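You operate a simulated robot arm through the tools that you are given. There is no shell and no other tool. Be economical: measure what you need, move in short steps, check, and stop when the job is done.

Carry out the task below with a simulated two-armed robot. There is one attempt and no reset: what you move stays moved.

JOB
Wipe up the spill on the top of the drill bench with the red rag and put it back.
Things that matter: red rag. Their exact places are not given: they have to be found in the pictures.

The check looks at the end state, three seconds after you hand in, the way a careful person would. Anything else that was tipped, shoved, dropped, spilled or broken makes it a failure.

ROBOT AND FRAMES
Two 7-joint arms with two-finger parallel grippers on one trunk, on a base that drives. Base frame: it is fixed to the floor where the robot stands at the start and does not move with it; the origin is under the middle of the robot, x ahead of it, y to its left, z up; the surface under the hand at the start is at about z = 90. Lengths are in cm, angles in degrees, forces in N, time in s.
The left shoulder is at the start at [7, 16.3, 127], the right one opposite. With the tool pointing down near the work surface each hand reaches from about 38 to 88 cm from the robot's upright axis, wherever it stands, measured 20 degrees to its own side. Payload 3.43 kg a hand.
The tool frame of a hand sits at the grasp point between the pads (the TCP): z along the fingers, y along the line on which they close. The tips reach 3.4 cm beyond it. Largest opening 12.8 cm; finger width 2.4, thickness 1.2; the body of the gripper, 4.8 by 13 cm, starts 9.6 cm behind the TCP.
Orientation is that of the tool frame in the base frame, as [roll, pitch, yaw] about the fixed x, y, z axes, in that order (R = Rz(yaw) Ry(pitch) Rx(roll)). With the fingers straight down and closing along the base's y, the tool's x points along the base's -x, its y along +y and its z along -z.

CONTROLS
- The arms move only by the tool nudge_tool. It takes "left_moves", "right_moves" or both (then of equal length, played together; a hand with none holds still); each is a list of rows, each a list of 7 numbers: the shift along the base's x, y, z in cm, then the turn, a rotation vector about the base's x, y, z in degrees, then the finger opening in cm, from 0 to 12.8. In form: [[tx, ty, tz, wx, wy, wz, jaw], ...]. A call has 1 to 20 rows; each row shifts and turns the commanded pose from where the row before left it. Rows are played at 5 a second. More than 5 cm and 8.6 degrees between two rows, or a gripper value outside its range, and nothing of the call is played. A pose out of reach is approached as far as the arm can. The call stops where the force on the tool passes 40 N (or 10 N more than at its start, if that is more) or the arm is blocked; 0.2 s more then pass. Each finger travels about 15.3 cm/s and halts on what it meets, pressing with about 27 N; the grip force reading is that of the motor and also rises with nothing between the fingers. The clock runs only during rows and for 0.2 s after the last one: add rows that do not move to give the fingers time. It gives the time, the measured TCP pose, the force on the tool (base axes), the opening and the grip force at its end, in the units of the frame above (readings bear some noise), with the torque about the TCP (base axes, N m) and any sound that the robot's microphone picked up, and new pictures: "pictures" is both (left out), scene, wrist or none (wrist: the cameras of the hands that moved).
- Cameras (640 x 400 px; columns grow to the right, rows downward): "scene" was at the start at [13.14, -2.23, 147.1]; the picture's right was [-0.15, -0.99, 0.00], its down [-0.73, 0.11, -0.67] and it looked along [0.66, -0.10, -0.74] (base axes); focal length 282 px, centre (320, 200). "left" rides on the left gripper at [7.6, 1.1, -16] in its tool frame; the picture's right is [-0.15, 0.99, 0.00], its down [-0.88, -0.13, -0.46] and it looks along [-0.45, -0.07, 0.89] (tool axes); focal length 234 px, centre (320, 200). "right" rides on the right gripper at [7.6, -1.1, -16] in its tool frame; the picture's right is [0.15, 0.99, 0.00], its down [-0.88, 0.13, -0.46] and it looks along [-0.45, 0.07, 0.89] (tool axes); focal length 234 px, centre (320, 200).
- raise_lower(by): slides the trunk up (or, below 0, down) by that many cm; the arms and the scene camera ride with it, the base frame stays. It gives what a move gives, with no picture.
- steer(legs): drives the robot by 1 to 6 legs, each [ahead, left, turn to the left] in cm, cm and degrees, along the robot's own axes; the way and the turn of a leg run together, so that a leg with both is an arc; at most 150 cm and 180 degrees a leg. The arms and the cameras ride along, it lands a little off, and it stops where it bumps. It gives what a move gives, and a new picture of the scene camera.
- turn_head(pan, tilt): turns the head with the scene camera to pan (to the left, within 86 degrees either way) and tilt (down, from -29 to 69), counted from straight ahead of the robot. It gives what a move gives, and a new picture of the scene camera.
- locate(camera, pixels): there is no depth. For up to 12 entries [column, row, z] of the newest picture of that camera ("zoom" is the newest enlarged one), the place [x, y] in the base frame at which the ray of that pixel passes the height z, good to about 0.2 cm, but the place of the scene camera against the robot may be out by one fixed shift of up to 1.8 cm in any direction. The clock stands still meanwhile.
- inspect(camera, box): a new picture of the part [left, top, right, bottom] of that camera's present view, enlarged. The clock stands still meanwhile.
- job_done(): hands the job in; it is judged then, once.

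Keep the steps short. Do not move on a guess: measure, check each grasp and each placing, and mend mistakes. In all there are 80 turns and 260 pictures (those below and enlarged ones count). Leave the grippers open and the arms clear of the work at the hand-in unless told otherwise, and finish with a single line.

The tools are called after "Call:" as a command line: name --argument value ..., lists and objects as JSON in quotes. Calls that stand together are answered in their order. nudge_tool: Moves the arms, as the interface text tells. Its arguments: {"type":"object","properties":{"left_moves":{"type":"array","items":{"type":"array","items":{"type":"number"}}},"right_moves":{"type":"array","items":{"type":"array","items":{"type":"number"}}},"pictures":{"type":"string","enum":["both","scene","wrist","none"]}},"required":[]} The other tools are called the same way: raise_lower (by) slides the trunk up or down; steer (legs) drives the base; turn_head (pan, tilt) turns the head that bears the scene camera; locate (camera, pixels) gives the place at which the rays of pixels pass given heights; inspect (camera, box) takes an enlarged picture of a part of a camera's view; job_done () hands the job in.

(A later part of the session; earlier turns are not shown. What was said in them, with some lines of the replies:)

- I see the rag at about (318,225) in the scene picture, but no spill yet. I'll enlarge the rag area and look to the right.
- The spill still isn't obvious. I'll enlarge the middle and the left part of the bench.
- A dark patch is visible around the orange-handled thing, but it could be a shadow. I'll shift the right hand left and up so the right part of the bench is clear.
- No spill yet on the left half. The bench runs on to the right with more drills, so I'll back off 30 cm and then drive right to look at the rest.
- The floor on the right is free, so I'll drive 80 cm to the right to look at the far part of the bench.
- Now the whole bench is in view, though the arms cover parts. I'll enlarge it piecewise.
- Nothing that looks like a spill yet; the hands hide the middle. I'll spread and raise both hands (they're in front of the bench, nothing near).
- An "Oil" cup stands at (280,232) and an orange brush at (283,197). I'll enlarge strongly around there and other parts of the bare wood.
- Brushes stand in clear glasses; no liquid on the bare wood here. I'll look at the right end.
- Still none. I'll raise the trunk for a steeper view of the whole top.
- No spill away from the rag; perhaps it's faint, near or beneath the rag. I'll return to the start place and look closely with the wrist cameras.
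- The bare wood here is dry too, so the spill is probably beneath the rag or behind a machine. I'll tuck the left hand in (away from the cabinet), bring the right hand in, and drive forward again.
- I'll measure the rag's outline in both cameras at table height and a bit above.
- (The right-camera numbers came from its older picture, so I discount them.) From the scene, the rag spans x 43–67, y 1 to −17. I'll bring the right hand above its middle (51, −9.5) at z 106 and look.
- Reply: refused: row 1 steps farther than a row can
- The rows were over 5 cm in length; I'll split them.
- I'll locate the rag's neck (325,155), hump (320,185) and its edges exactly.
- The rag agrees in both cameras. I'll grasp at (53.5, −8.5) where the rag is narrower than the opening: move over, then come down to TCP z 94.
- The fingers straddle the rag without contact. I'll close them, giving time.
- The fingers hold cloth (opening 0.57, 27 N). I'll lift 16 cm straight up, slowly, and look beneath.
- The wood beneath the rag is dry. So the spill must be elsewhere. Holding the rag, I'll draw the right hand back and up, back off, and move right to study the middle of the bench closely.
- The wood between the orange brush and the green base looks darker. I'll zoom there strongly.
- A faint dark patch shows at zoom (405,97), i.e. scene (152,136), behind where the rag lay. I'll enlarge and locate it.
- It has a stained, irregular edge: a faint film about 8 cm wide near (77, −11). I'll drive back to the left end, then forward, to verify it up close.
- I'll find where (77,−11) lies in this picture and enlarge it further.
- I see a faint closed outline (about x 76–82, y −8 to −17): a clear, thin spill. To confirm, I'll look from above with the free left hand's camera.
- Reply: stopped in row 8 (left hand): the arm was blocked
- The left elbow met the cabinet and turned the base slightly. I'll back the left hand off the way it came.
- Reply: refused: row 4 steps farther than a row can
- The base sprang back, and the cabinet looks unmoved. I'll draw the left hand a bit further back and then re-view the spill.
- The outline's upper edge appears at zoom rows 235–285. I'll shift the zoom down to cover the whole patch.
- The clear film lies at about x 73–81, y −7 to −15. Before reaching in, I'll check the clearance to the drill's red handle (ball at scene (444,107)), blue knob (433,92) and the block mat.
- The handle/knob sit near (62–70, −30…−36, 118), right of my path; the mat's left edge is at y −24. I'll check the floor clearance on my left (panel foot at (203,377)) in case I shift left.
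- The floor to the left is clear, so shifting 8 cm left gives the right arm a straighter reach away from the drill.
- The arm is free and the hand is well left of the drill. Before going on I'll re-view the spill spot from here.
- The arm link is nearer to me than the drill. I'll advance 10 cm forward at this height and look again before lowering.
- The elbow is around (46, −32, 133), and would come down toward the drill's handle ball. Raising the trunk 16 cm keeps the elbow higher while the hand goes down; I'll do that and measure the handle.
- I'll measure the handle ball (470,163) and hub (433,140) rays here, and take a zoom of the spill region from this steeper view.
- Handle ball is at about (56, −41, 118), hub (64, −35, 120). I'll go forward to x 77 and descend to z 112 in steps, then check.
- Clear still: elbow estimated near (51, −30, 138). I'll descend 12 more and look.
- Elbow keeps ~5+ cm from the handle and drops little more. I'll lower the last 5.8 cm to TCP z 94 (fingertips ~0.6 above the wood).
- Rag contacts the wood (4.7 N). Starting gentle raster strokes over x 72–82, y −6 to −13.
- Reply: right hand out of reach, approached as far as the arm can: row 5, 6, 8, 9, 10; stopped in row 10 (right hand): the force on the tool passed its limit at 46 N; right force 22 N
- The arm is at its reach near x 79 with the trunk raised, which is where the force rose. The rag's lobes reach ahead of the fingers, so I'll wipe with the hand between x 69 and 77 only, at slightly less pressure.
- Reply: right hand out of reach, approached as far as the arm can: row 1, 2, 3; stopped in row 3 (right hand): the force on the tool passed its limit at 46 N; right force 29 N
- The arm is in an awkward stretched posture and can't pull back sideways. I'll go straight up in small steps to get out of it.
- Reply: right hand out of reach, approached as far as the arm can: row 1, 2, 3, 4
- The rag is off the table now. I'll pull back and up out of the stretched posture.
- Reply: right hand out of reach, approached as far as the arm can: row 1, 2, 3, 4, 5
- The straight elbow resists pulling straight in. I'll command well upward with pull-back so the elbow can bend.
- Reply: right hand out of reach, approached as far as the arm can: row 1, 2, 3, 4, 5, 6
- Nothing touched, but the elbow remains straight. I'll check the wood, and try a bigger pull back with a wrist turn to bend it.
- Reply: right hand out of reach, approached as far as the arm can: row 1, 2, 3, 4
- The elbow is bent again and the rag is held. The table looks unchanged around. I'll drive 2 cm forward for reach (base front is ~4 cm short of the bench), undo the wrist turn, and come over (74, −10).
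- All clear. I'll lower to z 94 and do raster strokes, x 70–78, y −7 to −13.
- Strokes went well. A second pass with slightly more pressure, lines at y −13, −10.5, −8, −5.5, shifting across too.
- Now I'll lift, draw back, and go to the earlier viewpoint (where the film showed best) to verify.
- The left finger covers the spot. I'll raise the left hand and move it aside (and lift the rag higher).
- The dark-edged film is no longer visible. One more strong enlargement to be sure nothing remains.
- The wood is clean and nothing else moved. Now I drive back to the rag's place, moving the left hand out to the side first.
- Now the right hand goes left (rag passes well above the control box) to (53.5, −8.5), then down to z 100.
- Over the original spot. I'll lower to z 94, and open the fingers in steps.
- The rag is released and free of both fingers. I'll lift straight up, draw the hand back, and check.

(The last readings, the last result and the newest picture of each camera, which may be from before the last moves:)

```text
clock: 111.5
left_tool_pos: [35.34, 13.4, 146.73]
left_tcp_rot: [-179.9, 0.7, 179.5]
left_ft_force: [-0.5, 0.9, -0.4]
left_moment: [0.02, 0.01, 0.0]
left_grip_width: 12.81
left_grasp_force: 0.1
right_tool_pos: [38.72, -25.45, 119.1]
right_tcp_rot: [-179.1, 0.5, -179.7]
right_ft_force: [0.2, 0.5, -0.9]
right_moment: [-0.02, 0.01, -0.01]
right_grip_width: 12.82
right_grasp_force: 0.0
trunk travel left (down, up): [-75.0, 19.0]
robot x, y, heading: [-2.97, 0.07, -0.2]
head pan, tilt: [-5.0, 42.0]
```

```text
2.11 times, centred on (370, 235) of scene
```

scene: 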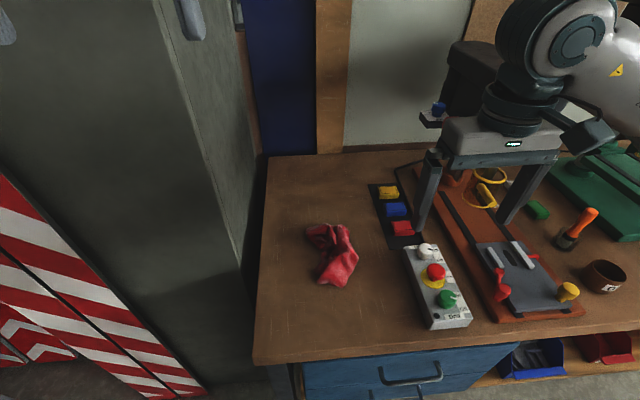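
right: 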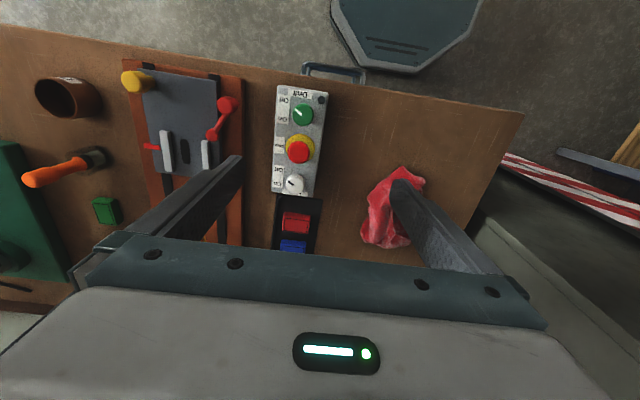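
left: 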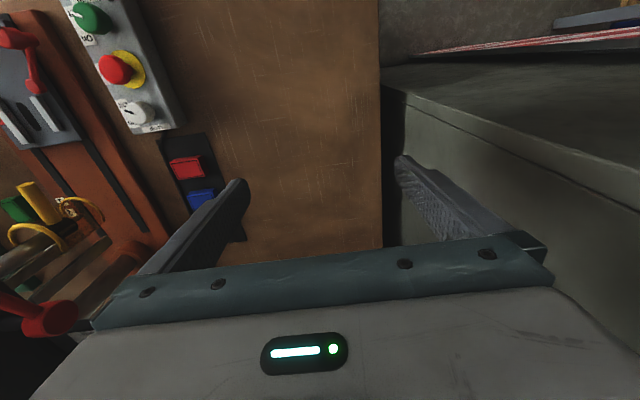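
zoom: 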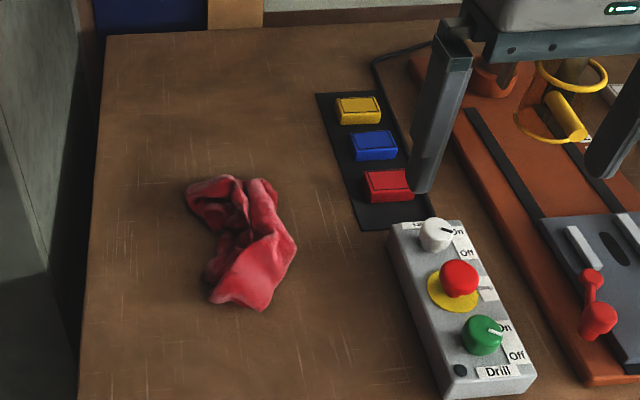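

The rag lies at its original place (centre ≈ 52, −8), and the switch box, blocks and machine are unmoved. I'll back the robot off so the arms are clear.

Call:
steer --legs '[[-24, 0, 0]]'

```text
clock: 113.2
left_tool_pos: [11.55, 13.24, 146.67]
left_tcp_rot: [-179.9, 0.6, 179.5]
left_ft_force: [0.4, 0.7, -0.3]
left_moment: [-0.02, 0.0, -0.03]
left_grip_width: 12.79
left_grasp_force: 0.1
right_tool_pos: [14.93, -25.5, 119.12]
right_tcp_rot: [-179.1, 0.5, -179.8]
right_ft_force: [0.3, 0.8, 0.0]
right_moment: [-0.01, -0.02, -0.01]
right_grip_width: 12.77
right_grasp_force: 0.1
trunk travel left (down, up): [-75.0, 19.0]
robot x, y, heading: [-27.2, -0.22, -0.0]
head pan, tilt: [-5.0, 42.0]
```

scene: 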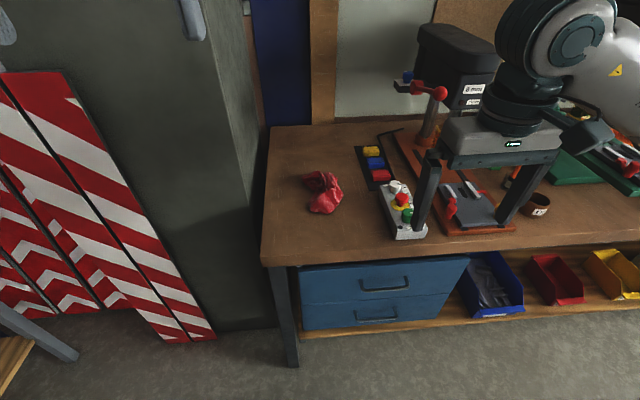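

All is in order: spill wiped, rag back, grippers open and clear. Handing in.

Call:
job_done

```text
The job is handed in.
```

I wiped up the spill on the drill bench and put the red rag back in its original place; both grippers are open and the arms clear, but during the search the left elbow bumped the cabinet (it looked unmoved afterwards).
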